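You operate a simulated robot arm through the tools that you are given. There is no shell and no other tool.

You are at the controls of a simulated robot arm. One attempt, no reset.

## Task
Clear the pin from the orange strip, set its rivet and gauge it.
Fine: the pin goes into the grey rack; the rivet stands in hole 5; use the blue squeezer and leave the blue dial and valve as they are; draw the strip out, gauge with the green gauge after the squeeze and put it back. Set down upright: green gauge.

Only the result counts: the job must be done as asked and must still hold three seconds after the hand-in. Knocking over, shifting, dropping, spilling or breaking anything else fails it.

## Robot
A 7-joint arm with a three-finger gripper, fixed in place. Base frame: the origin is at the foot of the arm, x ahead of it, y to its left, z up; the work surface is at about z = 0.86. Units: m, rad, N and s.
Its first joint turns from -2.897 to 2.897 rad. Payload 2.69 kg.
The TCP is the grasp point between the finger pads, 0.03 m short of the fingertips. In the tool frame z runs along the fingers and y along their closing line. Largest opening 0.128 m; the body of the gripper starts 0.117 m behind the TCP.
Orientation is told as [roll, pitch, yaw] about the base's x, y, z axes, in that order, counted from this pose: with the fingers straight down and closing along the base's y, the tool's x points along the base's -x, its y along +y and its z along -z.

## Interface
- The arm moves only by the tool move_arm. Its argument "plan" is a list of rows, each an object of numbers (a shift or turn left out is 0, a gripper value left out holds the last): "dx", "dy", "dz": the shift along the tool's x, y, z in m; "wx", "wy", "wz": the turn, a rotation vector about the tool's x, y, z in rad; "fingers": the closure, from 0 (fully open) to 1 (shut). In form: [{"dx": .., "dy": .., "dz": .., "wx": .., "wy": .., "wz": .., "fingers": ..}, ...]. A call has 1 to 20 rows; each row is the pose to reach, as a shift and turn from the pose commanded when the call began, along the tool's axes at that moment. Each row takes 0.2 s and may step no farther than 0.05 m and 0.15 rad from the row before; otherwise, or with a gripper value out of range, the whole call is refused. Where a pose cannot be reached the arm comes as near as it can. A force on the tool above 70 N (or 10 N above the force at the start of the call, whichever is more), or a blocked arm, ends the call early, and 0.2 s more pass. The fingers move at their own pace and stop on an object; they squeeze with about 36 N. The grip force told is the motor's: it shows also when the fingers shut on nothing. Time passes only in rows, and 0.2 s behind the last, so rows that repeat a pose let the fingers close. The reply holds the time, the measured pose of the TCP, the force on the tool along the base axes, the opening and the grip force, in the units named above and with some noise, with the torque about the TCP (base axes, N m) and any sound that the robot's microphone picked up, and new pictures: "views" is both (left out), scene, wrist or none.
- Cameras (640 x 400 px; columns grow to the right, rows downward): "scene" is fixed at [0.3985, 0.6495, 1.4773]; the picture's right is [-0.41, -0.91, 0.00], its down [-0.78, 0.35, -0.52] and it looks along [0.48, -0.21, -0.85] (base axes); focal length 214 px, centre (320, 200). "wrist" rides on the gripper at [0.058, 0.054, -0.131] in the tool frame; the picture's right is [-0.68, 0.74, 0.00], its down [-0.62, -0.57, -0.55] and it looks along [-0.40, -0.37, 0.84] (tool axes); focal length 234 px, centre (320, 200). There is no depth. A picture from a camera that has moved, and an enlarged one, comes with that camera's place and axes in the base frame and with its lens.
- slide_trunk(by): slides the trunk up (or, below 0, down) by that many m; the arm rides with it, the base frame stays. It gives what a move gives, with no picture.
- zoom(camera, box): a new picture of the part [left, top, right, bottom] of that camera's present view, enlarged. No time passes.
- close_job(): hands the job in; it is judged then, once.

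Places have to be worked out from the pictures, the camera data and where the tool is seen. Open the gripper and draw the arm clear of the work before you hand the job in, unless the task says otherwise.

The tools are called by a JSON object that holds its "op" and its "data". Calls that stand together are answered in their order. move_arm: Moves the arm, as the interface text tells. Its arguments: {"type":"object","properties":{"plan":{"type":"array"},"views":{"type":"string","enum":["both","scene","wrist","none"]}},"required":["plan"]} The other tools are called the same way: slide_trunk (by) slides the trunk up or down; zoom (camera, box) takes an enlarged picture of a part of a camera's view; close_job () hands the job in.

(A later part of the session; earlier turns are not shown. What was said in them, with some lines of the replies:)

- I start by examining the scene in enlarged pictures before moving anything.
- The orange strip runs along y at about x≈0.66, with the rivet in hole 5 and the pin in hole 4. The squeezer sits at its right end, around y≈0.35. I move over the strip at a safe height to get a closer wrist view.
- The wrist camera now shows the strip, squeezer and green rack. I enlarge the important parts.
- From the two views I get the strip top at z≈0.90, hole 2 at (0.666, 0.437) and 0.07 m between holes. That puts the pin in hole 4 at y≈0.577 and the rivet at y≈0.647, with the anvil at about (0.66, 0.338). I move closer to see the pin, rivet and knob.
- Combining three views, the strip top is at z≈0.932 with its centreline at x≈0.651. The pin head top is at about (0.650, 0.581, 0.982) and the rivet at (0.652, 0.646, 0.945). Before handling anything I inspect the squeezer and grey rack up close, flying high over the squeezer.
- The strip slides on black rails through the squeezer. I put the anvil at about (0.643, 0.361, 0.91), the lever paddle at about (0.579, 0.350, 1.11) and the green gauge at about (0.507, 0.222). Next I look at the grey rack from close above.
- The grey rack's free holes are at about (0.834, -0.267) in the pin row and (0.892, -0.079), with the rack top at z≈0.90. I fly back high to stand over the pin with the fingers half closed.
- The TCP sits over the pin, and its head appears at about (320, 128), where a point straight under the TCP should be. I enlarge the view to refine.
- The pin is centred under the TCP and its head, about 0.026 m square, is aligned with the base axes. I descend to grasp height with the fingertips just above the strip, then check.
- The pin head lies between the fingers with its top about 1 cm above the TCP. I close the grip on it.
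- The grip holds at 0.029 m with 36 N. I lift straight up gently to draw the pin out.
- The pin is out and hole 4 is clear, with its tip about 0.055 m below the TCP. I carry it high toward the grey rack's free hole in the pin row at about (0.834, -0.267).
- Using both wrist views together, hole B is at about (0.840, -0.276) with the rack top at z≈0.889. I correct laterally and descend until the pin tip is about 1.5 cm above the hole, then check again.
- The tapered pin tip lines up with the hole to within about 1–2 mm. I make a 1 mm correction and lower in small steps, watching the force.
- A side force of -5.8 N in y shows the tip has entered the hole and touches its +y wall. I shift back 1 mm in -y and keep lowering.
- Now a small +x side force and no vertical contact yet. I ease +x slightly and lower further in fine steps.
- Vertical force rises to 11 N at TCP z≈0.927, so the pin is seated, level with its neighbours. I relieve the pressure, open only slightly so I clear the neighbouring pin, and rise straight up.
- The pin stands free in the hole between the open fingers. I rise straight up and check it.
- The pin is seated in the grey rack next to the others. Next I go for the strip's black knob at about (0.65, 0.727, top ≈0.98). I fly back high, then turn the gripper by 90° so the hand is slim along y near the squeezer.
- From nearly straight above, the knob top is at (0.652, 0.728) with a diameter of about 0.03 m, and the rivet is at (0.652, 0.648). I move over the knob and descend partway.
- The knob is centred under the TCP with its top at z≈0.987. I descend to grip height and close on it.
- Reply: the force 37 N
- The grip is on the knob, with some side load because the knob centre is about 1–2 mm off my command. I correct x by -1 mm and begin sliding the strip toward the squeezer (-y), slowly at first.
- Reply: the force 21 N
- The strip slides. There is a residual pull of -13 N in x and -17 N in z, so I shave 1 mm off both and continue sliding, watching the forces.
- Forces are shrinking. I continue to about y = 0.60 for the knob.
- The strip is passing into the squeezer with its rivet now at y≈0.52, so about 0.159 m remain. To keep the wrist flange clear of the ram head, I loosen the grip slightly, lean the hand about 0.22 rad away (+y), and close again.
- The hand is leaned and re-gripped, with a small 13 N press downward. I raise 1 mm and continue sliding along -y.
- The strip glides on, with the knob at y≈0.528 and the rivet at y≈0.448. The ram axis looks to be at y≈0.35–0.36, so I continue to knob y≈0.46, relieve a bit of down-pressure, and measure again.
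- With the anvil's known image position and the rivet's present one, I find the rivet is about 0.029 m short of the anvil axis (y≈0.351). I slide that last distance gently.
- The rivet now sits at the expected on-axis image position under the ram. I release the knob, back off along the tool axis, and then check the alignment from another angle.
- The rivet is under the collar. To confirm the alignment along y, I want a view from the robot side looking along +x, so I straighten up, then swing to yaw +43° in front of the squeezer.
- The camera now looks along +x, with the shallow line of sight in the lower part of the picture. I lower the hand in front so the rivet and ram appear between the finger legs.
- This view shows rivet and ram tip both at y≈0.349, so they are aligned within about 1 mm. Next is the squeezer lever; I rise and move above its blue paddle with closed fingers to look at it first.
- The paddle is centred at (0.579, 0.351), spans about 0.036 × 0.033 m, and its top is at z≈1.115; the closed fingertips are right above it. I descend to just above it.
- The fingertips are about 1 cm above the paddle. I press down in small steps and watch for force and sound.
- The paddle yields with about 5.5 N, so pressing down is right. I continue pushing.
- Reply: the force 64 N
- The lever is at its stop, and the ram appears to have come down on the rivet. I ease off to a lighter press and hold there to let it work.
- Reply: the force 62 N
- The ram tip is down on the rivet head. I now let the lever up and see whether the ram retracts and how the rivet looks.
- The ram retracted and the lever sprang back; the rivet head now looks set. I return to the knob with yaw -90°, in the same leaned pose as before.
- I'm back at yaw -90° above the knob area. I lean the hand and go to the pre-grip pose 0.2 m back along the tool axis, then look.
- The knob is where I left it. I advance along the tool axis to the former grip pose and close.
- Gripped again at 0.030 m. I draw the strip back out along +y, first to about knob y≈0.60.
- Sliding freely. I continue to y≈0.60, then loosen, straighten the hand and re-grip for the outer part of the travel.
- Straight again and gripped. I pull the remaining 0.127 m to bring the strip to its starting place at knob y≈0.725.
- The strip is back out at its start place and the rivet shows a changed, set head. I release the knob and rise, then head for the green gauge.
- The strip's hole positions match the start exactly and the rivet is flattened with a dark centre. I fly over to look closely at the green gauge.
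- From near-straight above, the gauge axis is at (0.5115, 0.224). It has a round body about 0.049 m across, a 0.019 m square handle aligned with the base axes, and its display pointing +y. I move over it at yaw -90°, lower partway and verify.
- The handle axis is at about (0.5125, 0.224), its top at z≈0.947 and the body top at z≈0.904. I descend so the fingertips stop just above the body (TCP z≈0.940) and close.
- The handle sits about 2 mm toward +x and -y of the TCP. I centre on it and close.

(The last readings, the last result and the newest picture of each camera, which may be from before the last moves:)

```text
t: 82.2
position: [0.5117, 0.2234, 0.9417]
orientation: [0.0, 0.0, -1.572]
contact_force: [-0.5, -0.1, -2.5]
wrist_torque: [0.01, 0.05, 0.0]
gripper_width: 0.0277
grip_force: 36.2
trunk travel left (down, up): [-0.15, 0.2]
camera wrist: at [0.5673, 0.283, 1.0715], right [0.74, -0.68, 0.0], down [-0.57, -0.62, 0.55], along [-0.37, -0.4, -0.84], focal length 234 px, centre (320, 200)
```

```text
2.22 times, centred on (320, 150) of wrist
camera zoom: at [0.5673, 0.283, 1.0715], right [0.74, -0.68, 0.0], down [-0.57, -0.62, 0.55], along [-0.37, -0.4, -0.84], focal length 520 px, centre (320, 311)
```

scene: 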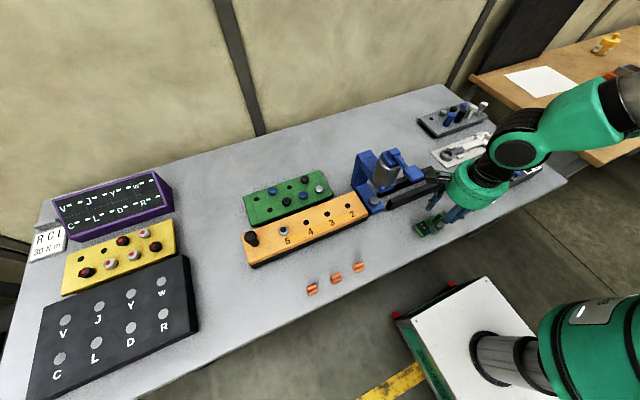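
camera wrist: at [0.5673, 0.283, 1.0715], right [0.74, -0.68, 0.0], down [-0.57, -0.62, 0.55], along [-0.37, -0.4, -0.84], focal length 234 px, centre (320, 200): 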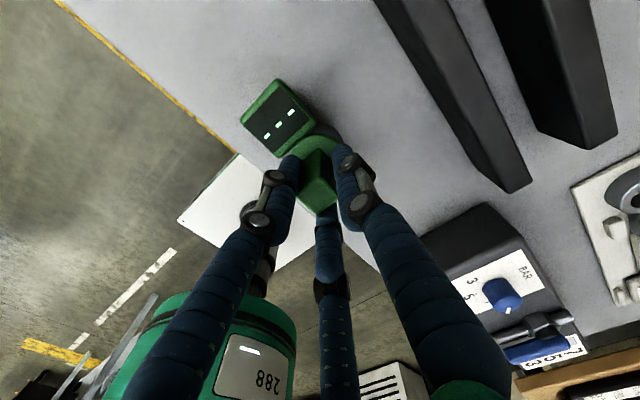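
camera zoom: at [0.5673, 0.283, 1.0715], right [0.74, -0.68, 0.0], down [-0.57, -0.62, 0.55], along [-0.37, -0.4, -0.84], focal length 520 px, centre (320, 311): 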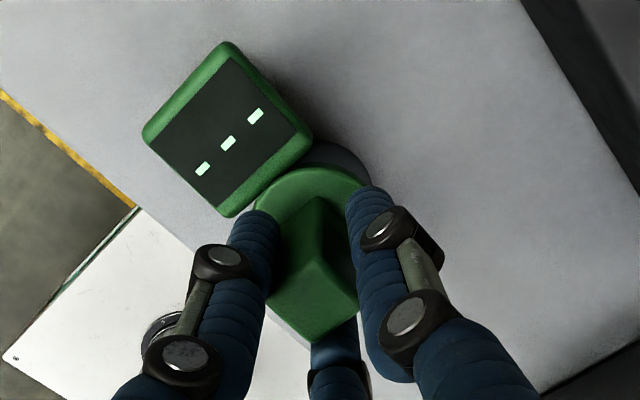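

Gripped at 0.028 m with 36 N. I lift the gauge straight up gently and check it.

{"op": "move_arm", "data": {"plan": [{"dz": -0.005}, {"dz": -0.015}, {"dz": -0.03}, {"dz": -0.06}, {"dz": -0.1}]}}

{"op": "zoom", "data": {"camera": "wrist", "box": [220, 60, 420, 240]}}

{"op": "zoom", "data": {"camera": "scene", "box": [390, 140, 510, 260]}}

```text
t: 83.4
position: [0.5131, 0.2225, 1.0415]
orientation: [0.0, -0.001, -1.571]
contact_force: [-1.0, 0.0, -5.4]
wrist_torque: [0.0, 0.04, 0.02]
gripper_width: 0.0276
grip_force: 36.5
trunk travel left (down, up): [-0.15, 0.2]
camera wrist: at [0.5667, 0.283, 1.1714], right [0.74, -0.68, 0.0], down [-0.57, -0.62, 0.55], along [-0.37, -0.4, -0.84], focal length 234 px, centre (320, 200)
```

scene: 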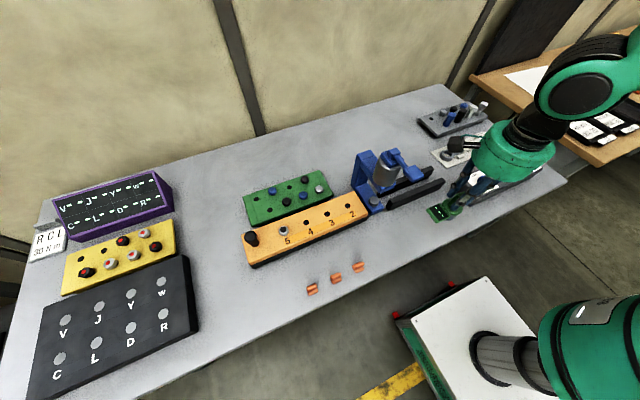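
wrist: 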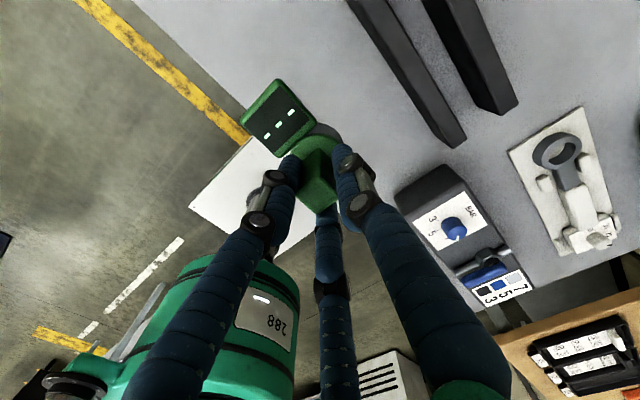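

```text
2.22 times, centred on (320, 150) of wrist
camera zoom: at [0.5667, 0.283, 1.1714], right [0.74, -0.68, 0.0], down [-0.57, -0.62, 0.55], along [-0.37, -0.4, -0.84], focal length 520 px, centre (320, 311)
```

zoom: 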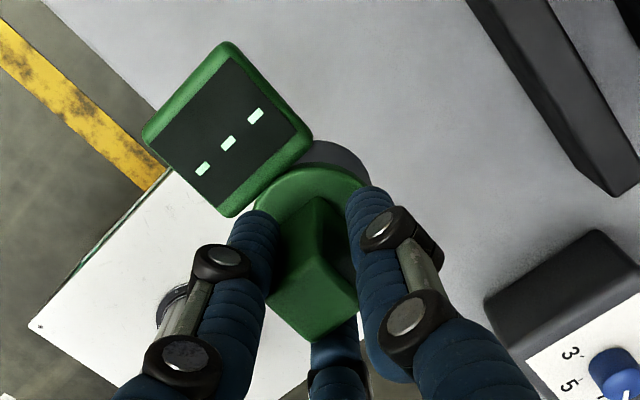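

```text
3.33 times, centred on (450, 200) of scene
camera zoom: at [0.3985, 0.6495, 1.4773], right [-0.41, -0.91, 0.0], down [-0.78, 0.35, -0.52], along [0.48, -0.21, -0.85], focal length 715 px, centre (-113, 200)
```

zoom: 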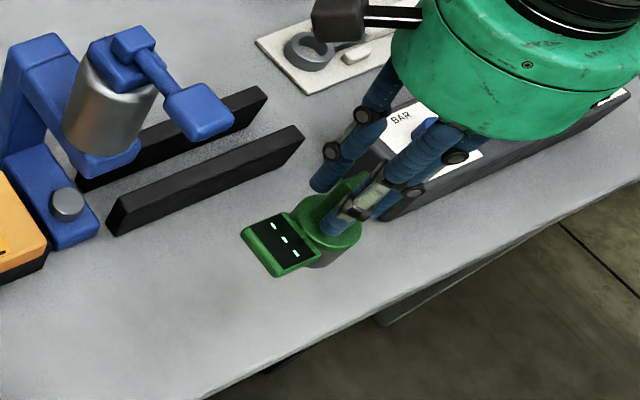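

The gauge is held upright. I carry it high over to the rivet, turning to yaw 0 on the way so its display points to -x, away from the knob.

{"op": "move_arm", "data": {"plan": [{"dz": -0.046}, {"dz": -0.092}, {"dz": -0.138}, {"dz": -0.184}, {"dz": -0.23}, {"dx": 0.0386, "dy": 0.0127, "dz": -0.23, "wz": -0.1428}, {"dx": 0.0772, "dy": 0.0254, "dz": -0.23, "wz": -0.2856}, {"dx": 0.1158, "dy": 0.0382, "dz": -0.23, "wz": -0.4284}, {"dx": 0.1544, "dy": 0.0509, "dz": -0.23, "wz": -0.5712}, {"dx": 0.193, "dy": 0.0636, "dz": -0.23, "wz": -0.714}, {"dx": 0.2315, "dy": 0.0764, "dz": -0.23, "wz": -0.8568}, {"dx": 0.2701, "dy": 0.0891, "dz": -0.23, "wz": -0.9996}, {"dx": 0.3087, "dy": 0.1018, "dz": -0.23, "wz": -1.1424}, {"dx": 0.3473, "dy": 0.1145, "dz": -0.23, "wz": -1.2852}, {"dx": 0.3859, "dy": 0.1273, "dz": -0.23, "wz": -1.428}, {"dx": 0.4245, "dy": 0.14, "dz": -0.23, "wz": -1.5708}]}}

```text
t: 86.8
position: [0.654, 0.6491, 1.2698]
orientation: [-0.003, 0.0, 0.001]
contact_force: [-0.3, 0.2, -4.7]
wrist_torque: [0.02, -0.03, -0.03]
gripper_width: 0.0277
grip_force: 35.6
trunk travel left (down, up): [-0.15, 0.2]
camera wrist: at [0.5958, 0.7034, 1.401], right [0.67, 0.74, 0.0], down [0.62, -0.56, 0.55], along [0.4, -0.37, -0.84], focal length 234 px, centre (320, 200)
```

scene: 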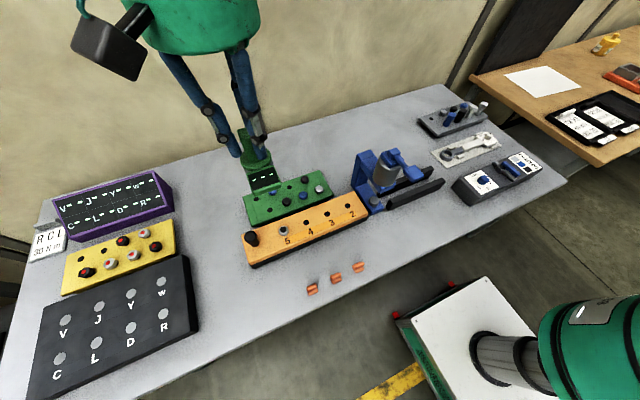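
wrist: 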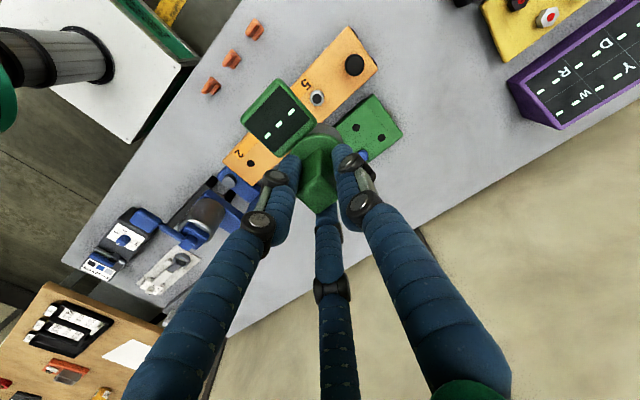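

{"op": "zoom", "data": {"camera": "wrist", "box": [230, 20, 410, 200]}}

{"op": "zoom", "data": {"camera": "scene", "box": [200, 110, 340, 270]}}

```text
2.22 times, centred on (320, 110) of wrist
camera zoom: at [0.5958, 0.7034, 1.401], right [0.67, 0.74, 0.0], down [0.62, -0.56, 0.55], along [0.4, -0.37, -0.84], focal length 520 px, centre (320, 400)
```

zoom: 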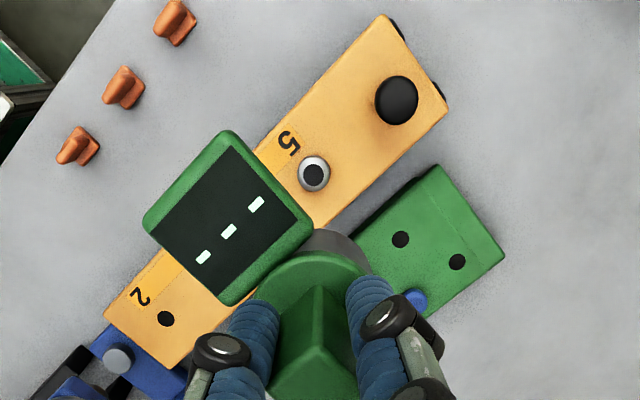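

```text
2.50 times, centred on (270, 190) of scene
camera zoom: at [0.3985, 0.6495, 1.4773], right [-0.41, -0.91, 0.0], down [-0.78, 0.35, -0.52], along [0.48, -0.21, -0.85], focal length 536 px, centre (445, 225)
```

zoom: 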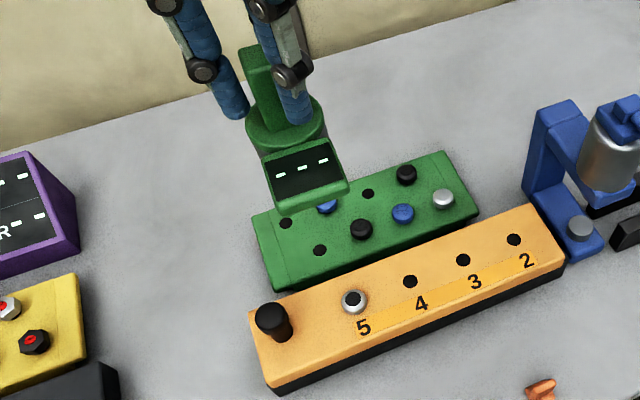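

The rivet lies about (-4, -1.5) mm from the TCP. I shift by (-3, -1.5) mm and lower until the gauge's bottom is about 6 cm above the rivet, then check again.

{"op": "move_arm", "data": {"plan": [{"dx": 0.003, "dy": -0.0015, "dz": 0.045}, {"dx": 0.003, "dy": -0.0015, "dz": 0.09}, {"dx": 0.003, "dy": -0.0015, "dz": 0.135}, {"dx": 0.003, "dy": -0.0015, "dz": 0.175}]}}

{"op": "zoom", "data": {"camera": "wrist", "box": [230, 60, 410, 230]}}

{"op": "zoom", "data": {"camera": "scene", "box": [220, 150, 340, 270]}}

```text
t: 87.8
position: [0.6513, 0.65, 1.0962]
orientation: [0.0, -0.001, 0.001]
contact_force: [0.9, 0.8, -3.7]
wrist_torque: [0.0, -0.04, 0.04]
gripper_width: 0.0277
grip_force: 36.6
trunk travel left (down, up): [-0.15, 0.2]
camera wrist: at [0.5922, 0.7038, 1.227], right [0.68, 0.74, 0.0], down [0.62, -0.57, 0.55], along [0.4, -0.37, -0.84], focal length 234 px, centre (320, 200)
```

scene: 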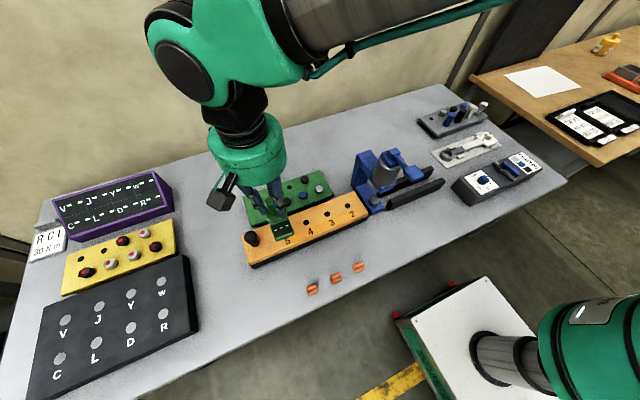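
wrist: 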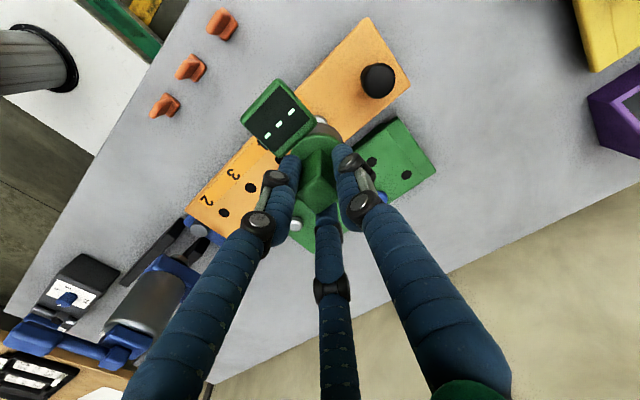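

```text
2.35 times, centred on (320, 145) of wrist
camera zoom: at [0.5922, 0.7038, 1.227], right [0.68, 0.74, 0.0], down [0.62, -0.57, 0.55], along [0.4, -0.37, -0.84], focal length 551 px, centre (320, 329)
```

zoom: 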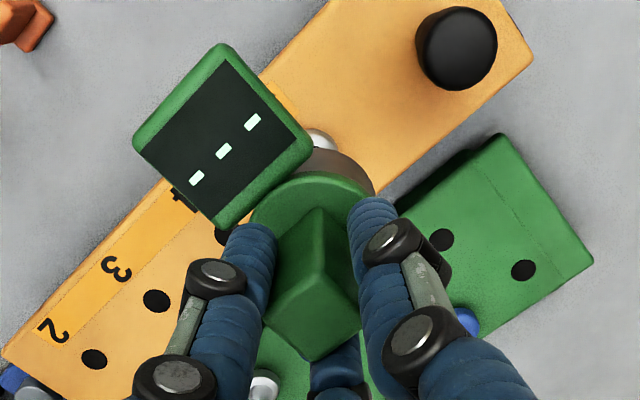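

```text
3.33 times, centred on (280, 210) of scene
camera zoom: at [0.3985, 0.6495, 1.4773], right [-0.41, -0.91, 0.0], down [-0.78, 0.35, -0.52], along [0.48, -0.21, -0.85], focal length 715 px, centre (453, 167)
```

zoom: 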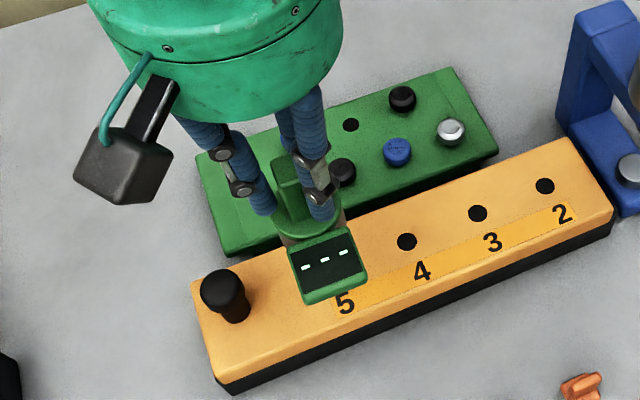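

Alignment looks within about 1–2 mm of the rivet axis. I lower to just above the rivet (gauge bottom z≈0.95) and look again.

{"op": "move_arm", "data": {"plan": [{"dz": 0.03}, {"dz": 0.055}, {"dz": 0.066}]}}

{"op": "zoom", "data": {"camera": "wrist", "box": [230, 60, 410, 230]}}

{"op": "zoom", "data": {"camera": "scene", "box": [230, 170, 340, 270]}}

```text
t: 88.6
position: [0.651, 0.6476, 1.0293]
orientation: [-0.001, -0.001, 0.002]
contact_force: [0.0, 0.0, -4.7]
wrist_torque: [-0.01, 0.01, -0.01]
gripper_width: 0.0276
grip_force: 36.1
trunk travel left (down, up): [-0.15, 0.2]
camera wrist: at [0.5927, 0.7027, 1.1603], right [0.68, 0.74, 0.0], down [0.62, -0.57, 0.55], along [0.4, -0.37, -0.84], focal length 234 px, centre (320, 200)
```

scene: 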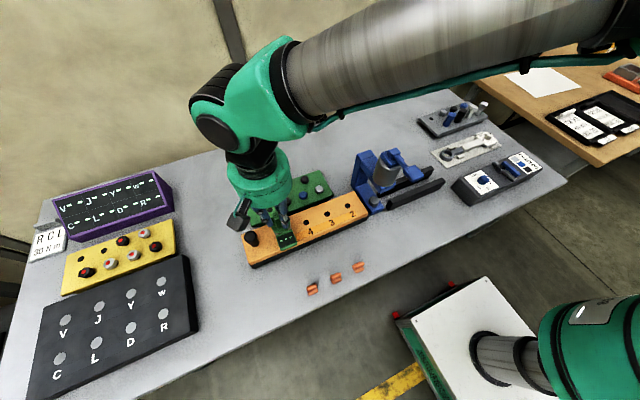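
wrist: 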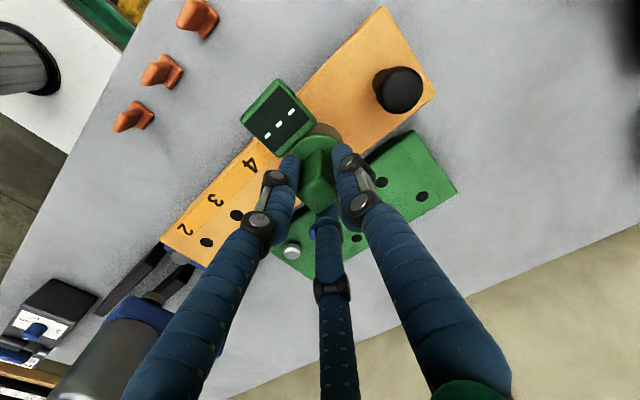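

```text
2.35 times, centred on (320, 145) of wrist
camera zoom: at [0.5927, 0.7027, 1.1603], right [0.68, 0.74, 0.0], down [0.62, -0.57, 0.55], along [0.4, -0.37, -0.84], focal length 551 px, centre (320, 329)
```

zoom: 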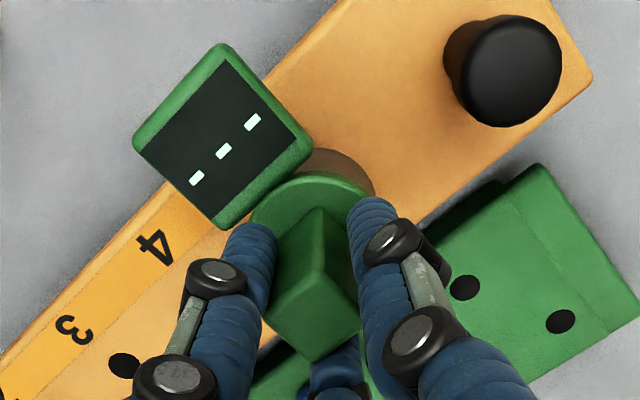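

```text
4.00 times, centred on (285, 220) of scene
camera zoom: at [0.3985, 0.6495, 1.4773], right [-0.41, -0.91, 0.0], down [-0.78, 0.35, -0.52], along [0.48, -0.21, -0.85], focal length 858 px, centre (460, 120)
```

zoom: 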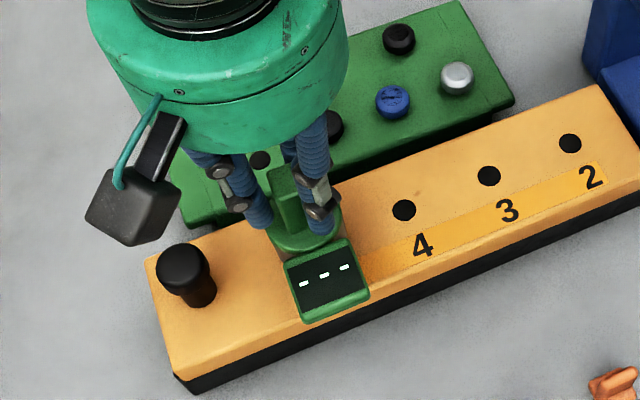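

The rivet is now hidden under the cup, centred as far as I can judge. I lower slowly, watching force and the display.

{"op": "move_arm", "data": {"plan": [{"dz": 0.004}, {"dz": 0.008}, {"dz": 0.011}, {"dz": 0.013}], "views": "scene"}}

{"op": "zoom", "data": {"camera": "scene", "box": [230, 170, 340, 270]}}

{"op": "zoom", "data": {"camera": "wrist", "box": [230, 60, 410, 230]}}

```text
t: 89.6
position: [0.6515, 0.648, 1.0195]
orientation: [0.001, -0.002, 0.0]
contact_force: [-3.9, -0.5, 9.6]
wrist_torque: [-0.3, 0.19, -0.09]
gripper_width: 0.028
grip_force: 36.2
trunk travel left (down, up): [-0.15, 0.2]
```

scene: 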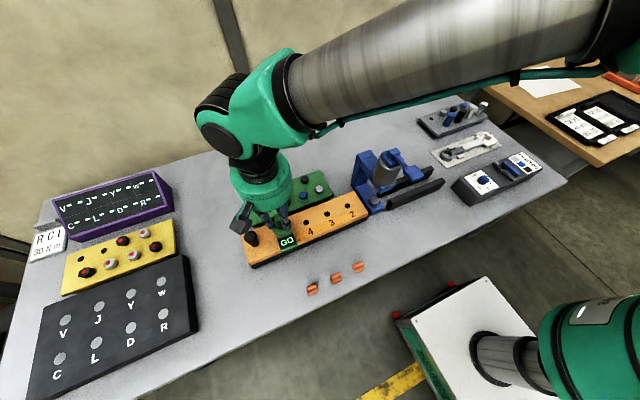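

```text
4.00 times, centred on (285, 220) of scene
camera zoom: at [0.3985, 0.6495, 1.4773], right [-0.41, -0.91, 0.0], down [-0.78, 0.35, -0.52], along [0.48, -0.21, -0.85], focal length 858 px, centre (460, 120)
```

zoom: 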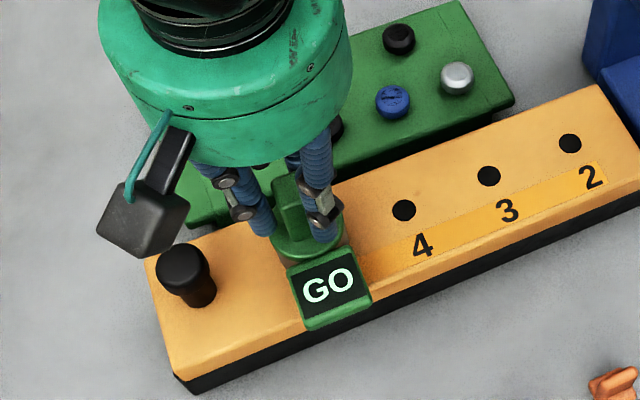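

```text
2.35 times, centred on (320, 145) of wrist
camera zoom: at [0.5921, 0.7023, 1.1495], right [0.68, 0.74, 0.0], down [0.61, -0.57, 0.55], along [0.41, -0.37, -0.84], focal length 551 px, centre (320, 329)
```

zoom: 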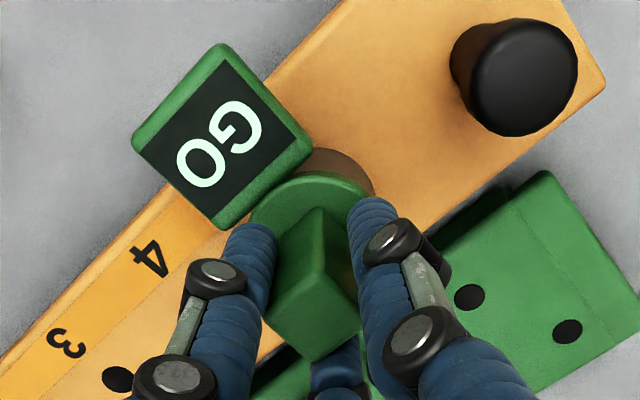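

The gauge shows "GO" with a light seat of about 14 N. I hold it for a second to let the reading register.

{"op": "move_arm", "data": {"plan": [{"dz": 0.0}, {"dz": 0.0}, {"dz": 0.0}, {"dz": 0.0}, {"dz": 0.0}, {"dz": 0.0}], "views": "scene"}}

{"op": "zoom", "data": {"camera": "scene", "box": [230, 170, 340, 270]}}

{"op": "zoom", "data": {"camera": "scene", "box": [20, 170, 220, 295]}}

```text
t: 91.0
position: [0.6507, 0.647, 1.0199]
orientation: [0.002, -0.002, 0.0]
contact_force: [2.2, 3.1, 24.0]
wrist_torque: [-0.11, -0.07, 0.01]
gripper_width: 0.0276
grip_force: 36.0
trunk travel left (down, up): [-0.15, 0.2]
```

scene: 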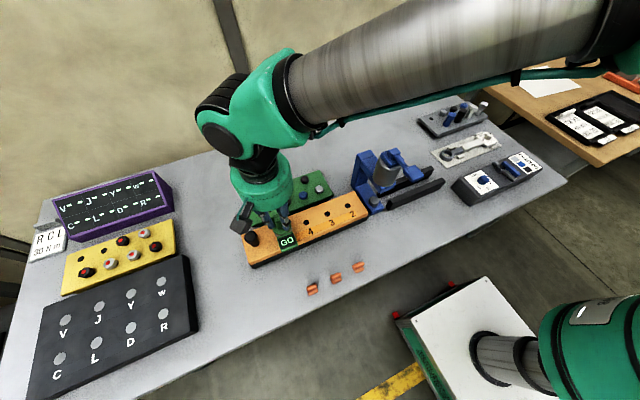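

```text
4.00 times, centred on (285, 220) of scene
camera zoom: at [0.3985, 0.6495, 1.4773], right [-0.41, -0.91, 0.0], down [-0.78, 0.35, -0.52], along [0.48, -0.21, -0.85], focal length 858 px, centre (460, 120)
```

zoom: 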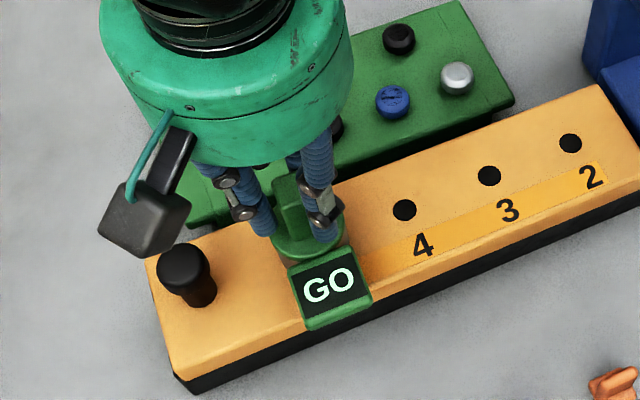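

```text
3.20 times, centred on (120, 232) of scene
camera zoom: at [0.3985, 0.6495, 1.4773], right [-0.41, -0.91, 0.0], down [-0.78, 0.35, -0.52], along [0.48, -0.21, -0.85], focal length 686 px, centre (960, 96)
```

zoom: 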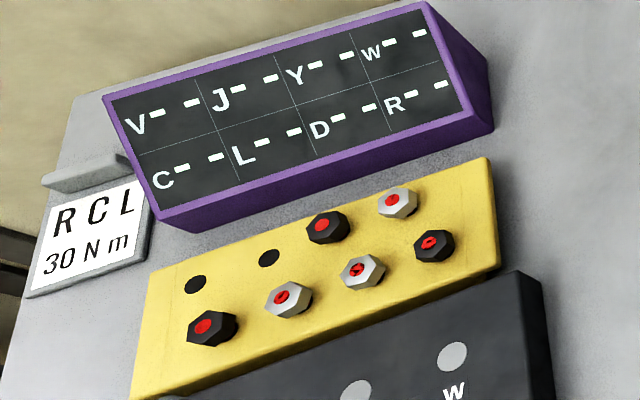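

"GO" holds steady. I lift the gauge off, carry it back high while turning to yaw -90° again, and reverse exactly the path I came by.

{"op": "move_arm", "data": {"plan": [{"dz": -0.006}, {"dz": -0.02}, {"dz": -0.06}, {"dz": -0.108}, {"dz": -0.156}, {"dz": -0.204}, {"dz": -0.25}, {"dx": 0.0125, "dy": -0.0385, "dz": -0.25, "wz": 0.1428}, {"dx": 0.0249, "dy": -0.0769, "dz": -0.25, "wz": 0.2856}, {"dx": 0.0374, "dy": -0.1154, "dz": -0.25, "wz": 0.4284}, {"dx": 0.0498, "dy": -0.1538, "dz": -0.25, "wz": 0.5712}, {"dx": 0.0623, "dy": -0.1923, "dz": -0.25, "wz": 0.714}, {"dx": 0.0747, "dy": -0.2307, "dz": -0.25, "wz": 0.8568}, {"dx": 0.0872, "dy": -0.2692, "dz": -0.25, "wz": 0.9996}, {"dx": 0.0996, "dy": -0.3076, "dz": -0.25, "wz": 1.1424}, {"dx": 0.1121, "dy": -0.3461, "dz": -0.25, "wz": 1.2852}, {"dx": 0.1245, "dy": -0.3845, "dz": -0.25, "wz": 1.428}, {"dx": 0.137, "dy": -0.423, "dz": -0.25, "wz": 1.5708}]}}

{"op": "zoom", "data": {"camera": "scene", "box": [230, 160, 390, 280]}}

```text
t: 94.8
position: [0.5125, 0.2209, 1.2692]
orientation: [-0.001, 0.0, -1.573]
contact_force: [0.6, 1.0, -5.2]
wrist_torque: [-0.05, -0.01, -0.06]
gripper_width: 0.0277
grip_force: 35.8
trunk travel left (down, up): [-0.15, 0.2]
camera wrist: at [0.5668, 0.2808, 1.3988], right [0.74, -0.68, 0.0], down [-0.57, -0.61, 0.55], along [-0.37, -0.4, -0.84], focal length 234 px, centre (320, 200)
```

scene: 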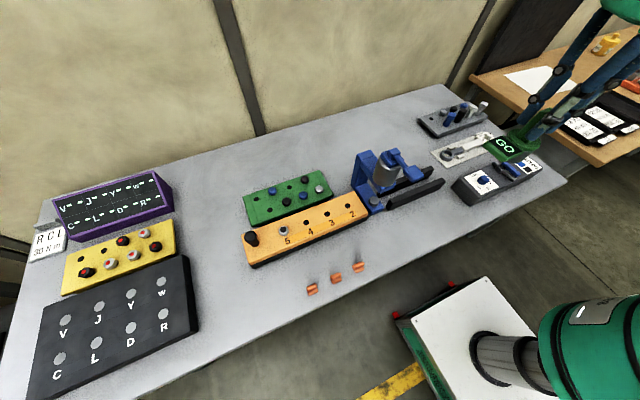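
wrist: 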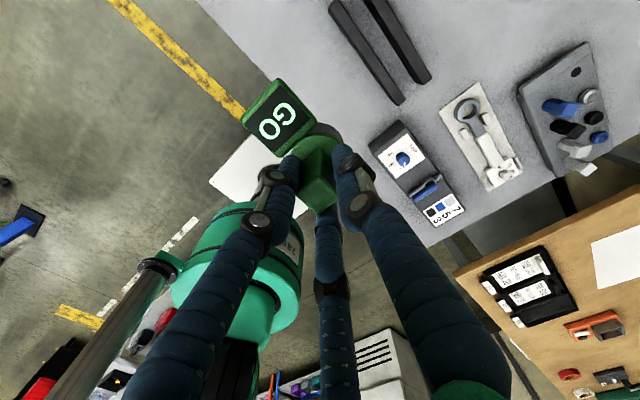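

```text
3.33 times, centred on (310, 220) of scene
camera zoom: at [0.3985, 0.6495, 1.4773], right [-0.41, -0.91, 0.0], down [-0.78, 0.35, -0.52], along [0.48, -0.21, -0.85], focal length 715 px, centre (353, 133)
```

zoom: 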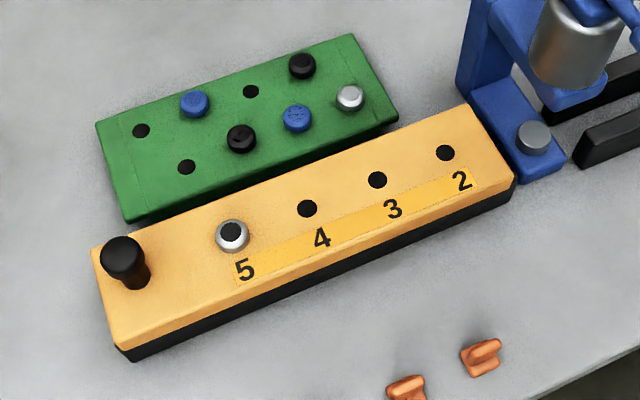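

The display latched "GO" and the strip is undisturbed. I lower the gauge over its original spot, stopping about 1.5 cm above the table.

{"op": "move_arm", "data": {"plan": [{"dz": 0.045}, {"dz": 0.09}, {"dz": 0.135}, {"dz": 0.18}, {"dz": 0.225}, {"dz": 0.265}, {"dz": 0.295}, {"dz": 0.31}]}}

{"op": "zoom", "data": {"camera": "scene", "box": [390, 160, 490, 260]}}

```text
t: 96.6
position: [0.5139, 0.2228, 0.9565]
orientation: [0.0, 0.001, -1.571]
contact_force: [0.0, 0.2, -4.7]
wrist_torque: [-0.03, -0.04, -0.01]
gripper_width: 0.0276
grip_force: 36.3
trunk travel left (down, up): [-0.15, 0.2]
camera wrist: at [0.5668, 0.2821, 1.0868], right [0.74, -0.68, 0.0], down [-0.57, -0.62, 0.55], along [-0.37, -0.4, -0.84], focal length 234 px, centre (320, 200)
```

scene: 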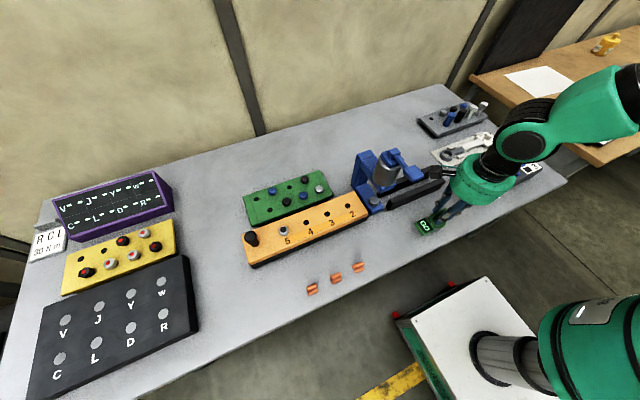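
wrist: 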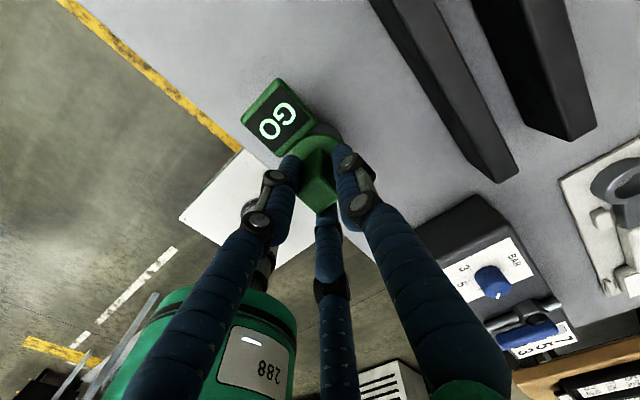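

```text
4.00 times, centred on (440, 210) of scene
camera zoom: at [0.3985, 0.6495, 1.4773], right [-0.41, -0.91, 0.0], down [-0.78, 0.35, -0.52], along [0.48, -0.21, -0.85], focal length 858 px, centre (-160, 160)
```

zoom: 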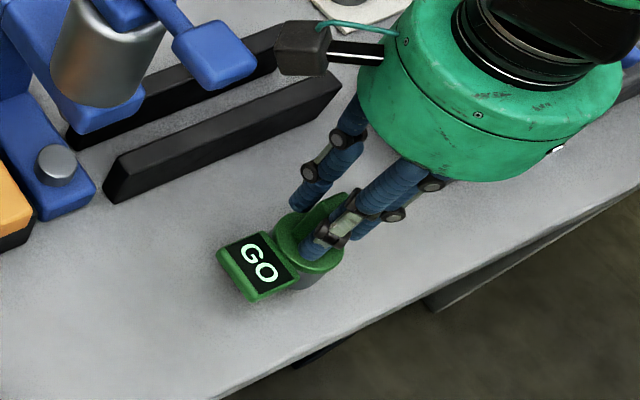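

Contact force is just the gauge's weight, so it is still off the table. I lower the last bit in small steps.

{"op": "move_arm", "data": {"plan": [{"dz": 0.005}, {"dz": 0.009}, {"dz": 0.012}, {"dz": 0.014}], "views": "none"}}

```text
t: 97.6
position: [0.5127, 0.2228, 0.9436]
orientation: [0.0, 0.0, -1.572]
contact_force: [0.3, 0.4, -4.7]
wrist_torque: [-0.02, 0.0, 0.01]
gripper_width: 0.0277
grip_force: 35.9
trunk travel left (down, up): [-0.15, 0.2]
```

Not yet touching; I lower 1 mm at a time.

{"op": "move_arm", "data": {"plan": [{"dz": 0.001}, {"dz": 0.002}, {"dz": 0.003}], "views": "none"}}

```text
t: 98.4
position: [0.5138, 0.2234, 0.9408]
orientation: [0.001, 0.0, -1.571]
contact_force: [-4.9, -4.7, 12.2]
wrist_torque: [-0.07, 0.13, 0.02]
gripper_width: 0.0276
grip_force: 35.9
trunk travel left (down, up): [-0.15, 0.2]
```

The gauge is on the table, with a slight press. I relieve it by 1 mm and open the fingers.

{"op": "move_arm", "data": {"plan": [{"dz": -0.001}, {"dz": -0.001, "fingers": 0.74}, {"dz": -0.001, "fingers": 0.68}, {"dz": -0.001, "fingers": 0.55}, {"dz": -0.001, "fingers": 0.45}]}}

{"op": "zoom", "data": {"camera": "wrist", "box": [220, 60, 420, 240]}}

```text
t: 99.6
position: [0.5125, 0.2258, 0.9411]
orientation: [0.001, 0.001, -1.572]
contact_force: [-0.6, 0.3, -0.2]
wrist_torque: [-0.06, -0.03, -0.01]
gripper_width: 0.0704
grip_force: 0.0
trunk travel left (down, up): [-0.15, 0.2]
camera wrist: at [0.5672, 0.284, 1.0714], right [0.74, -0.68, 0.0], down [-0.57, -0.62, 0.55], along [-0.37, -0.4, -0.84], focal length 234 px, centre (320, 200)
```

scene: 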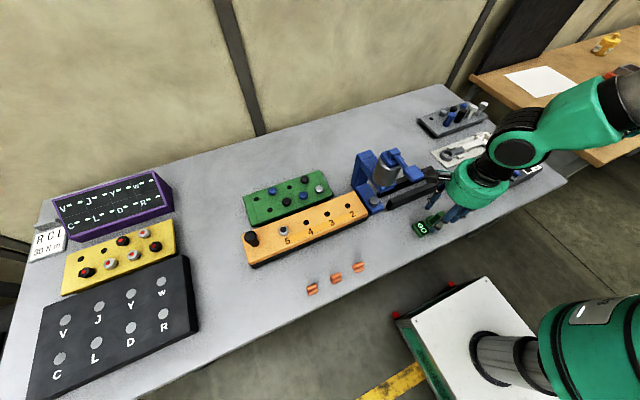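
wrist: 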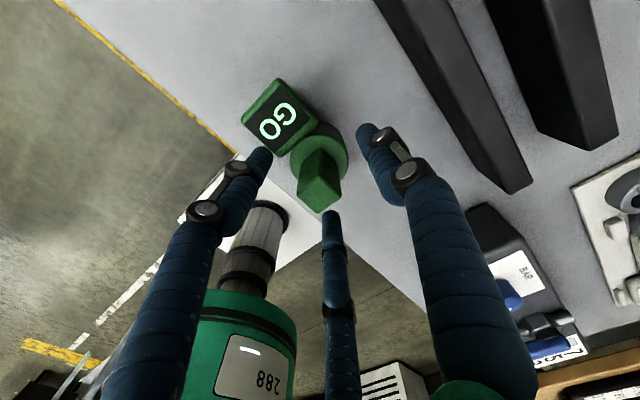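

```text
2.22 times, centred on (320, 150) of wrist
camera zoom: at [0.5672, 0.284, 1.0714], right [0.74, -0.68, 0.0], down [-0.57, -0.62, 0.55], along [-0.37, -0.4, -0.84], focal length 520 px, centre (320, 311)
```

zoom: 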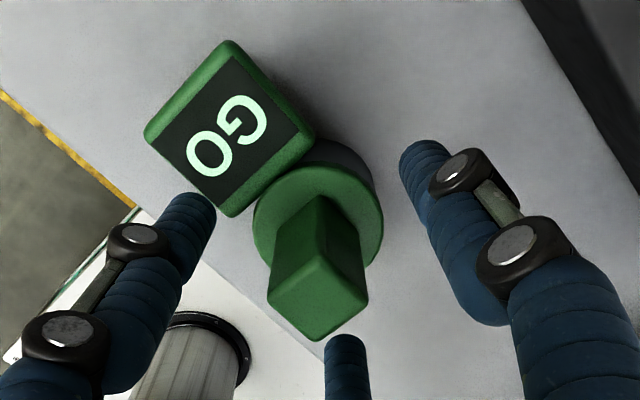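

The gauge stands upright and free at its spot. I rise straight up and draw the arm clear, then check everything.

{"op": "move_arm", "data": {"plan": [{"dz": -0.02}, {"dz": -0.05}, {"dz": -0.095}, {"dz": -0.14}, {"dz": -0.185}, {"dz": -0.23}, {"dx": -0.04, "dy": -0.02, "dz": -0.25}, {"dx": -0.08, "dy": -0.04, "dz": -0.27}, {"dx": -0.12, "dy": -0.06, "dz": -0.28}, {"dx": -0.16, "dy": -0.07, "dz": -0.28, "fingers": 0.0}, {"dx": -0.18, "dy": -0.07, "dz": -0.28}]}}

{"op": "zoom", "data": {"camera": "scene", "box": [380, 80, 560, 250]}}

{"op": "zoom", "data": {"camera": "scene", "box": [230, 130, 450, 280]}}

{"op": "zoom", "data": {"camera": "scene", "box": [420, 60, 510, 140]}}

```text
t: 102.0
position: [0.4414, 0.0455, 1.2215]
orientation: [0.001, -0.001, -1.571]
contact_force: [-0.7, -0.3, -0.4]
wrist_torque: [0.05, -0.03, 0.02]
gripper_width: 0.128
grip_force: 0.0
trunk travel left (down, up): [-0.15, 0.2]
camera wrist: at [0.4951, 0.1035, 1.3517], right [0.74, -0.68, 0.0], down [-0.57, -0.62, 0.55], along [-0.37, -0.4, -0.84], focal length 234 px, centre (320, 200)
```

scene: 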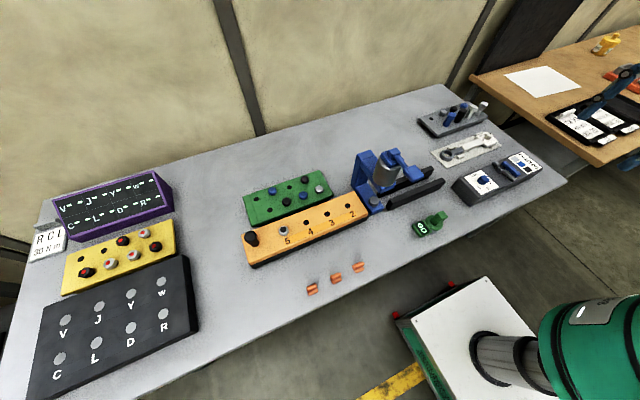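
wrist: 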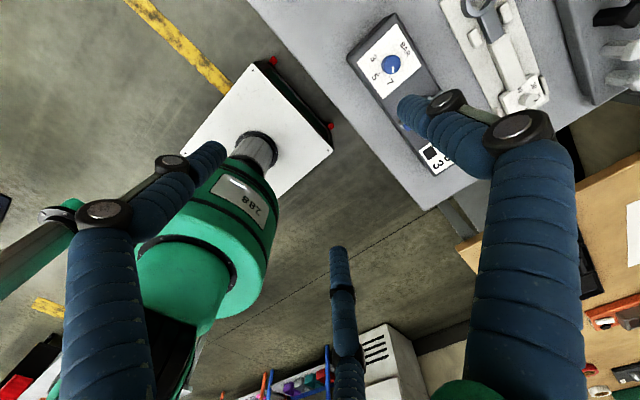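

```text
2.35 times, centred on (470, 165) of scene
camera zoom: at [0.3985, 0.6495, 1.4773], right [-0.41, -0.91, 0.0], down [-0.78, 0.35, -0.52], along [0.48, -0.21, -0.85], focal length 505 px, centre (-33, 282)
```

zoom: 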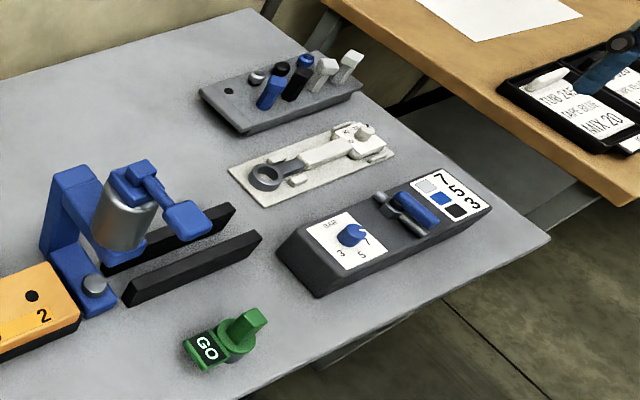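

```text
2.67 times, centred on (340, 205) of scene
camera zoom: at [0.3985, 0.6495, 1.4773], right [-0.41, -0.91, 0.0], down [-0.78, 0.35, -0.52], along [0.48, -0.21, -0.85], focal length 572 px, centre (267, 187)
```

zoom: 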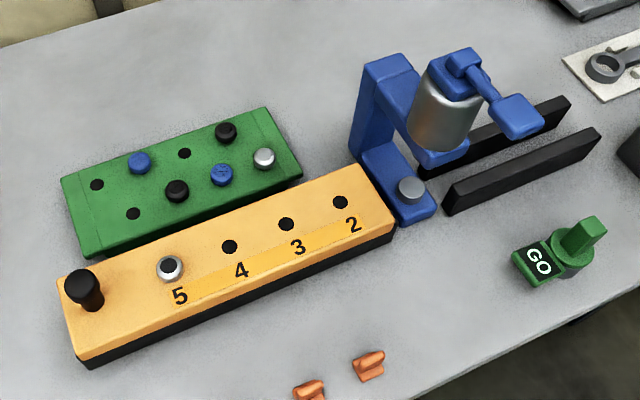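

```text
5.00 times, centred on (465, 100) of scene
camera zoom: at [0.3985, 0.6495, 1.4773], right [-0.41, -0.91, 0.0], down [-0.78, 0.35, -0.52], along [0.48, -0.21, -0.85], focal length 1072 px, centre (-405, 700)
```

zoom: 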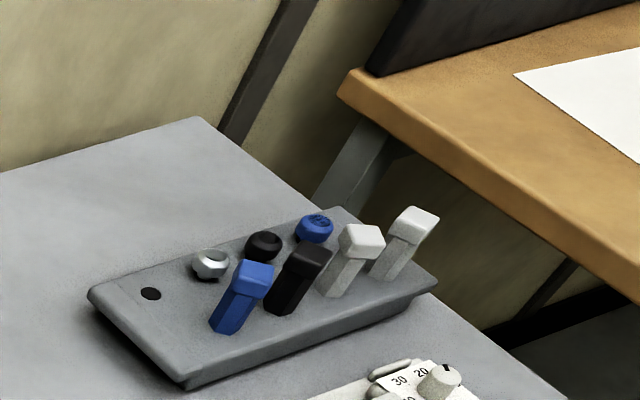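

Everything is in place: the pin is upright in the grey rack, and the rivet in hole 5 is set and gauged "GO". The strip is drawn out at its start place, the green gauge stands upright where it was, and the dial and valve are untouched. The gripper is open and clear, so I hand the job in.

{"op": "close_job", "data": {}}

```text
The job is handed in.
```

The job is done and handed in, and nothing else was knocked or shifted that I could see in the last pictures.

- **Pin:** it is out of hole 4 and seated upright in the grey rack, in the free hole at the end of the pin row.
- **Rivet:** the rivet in hole 5 was set with the blue squeezer. The blue dial (at 7) and the valve were left as they were.
- **Gauge:** after the squeeze I drew the strip back to its starting place and put the green gauge on the rivet. It read "GO". The gauge now stands upright where it was at the start, still showing "GO".

I took "put it back" to mean the gauge. The strip is also back at its starting place.

The gripper is open and the arm is clear of the work.
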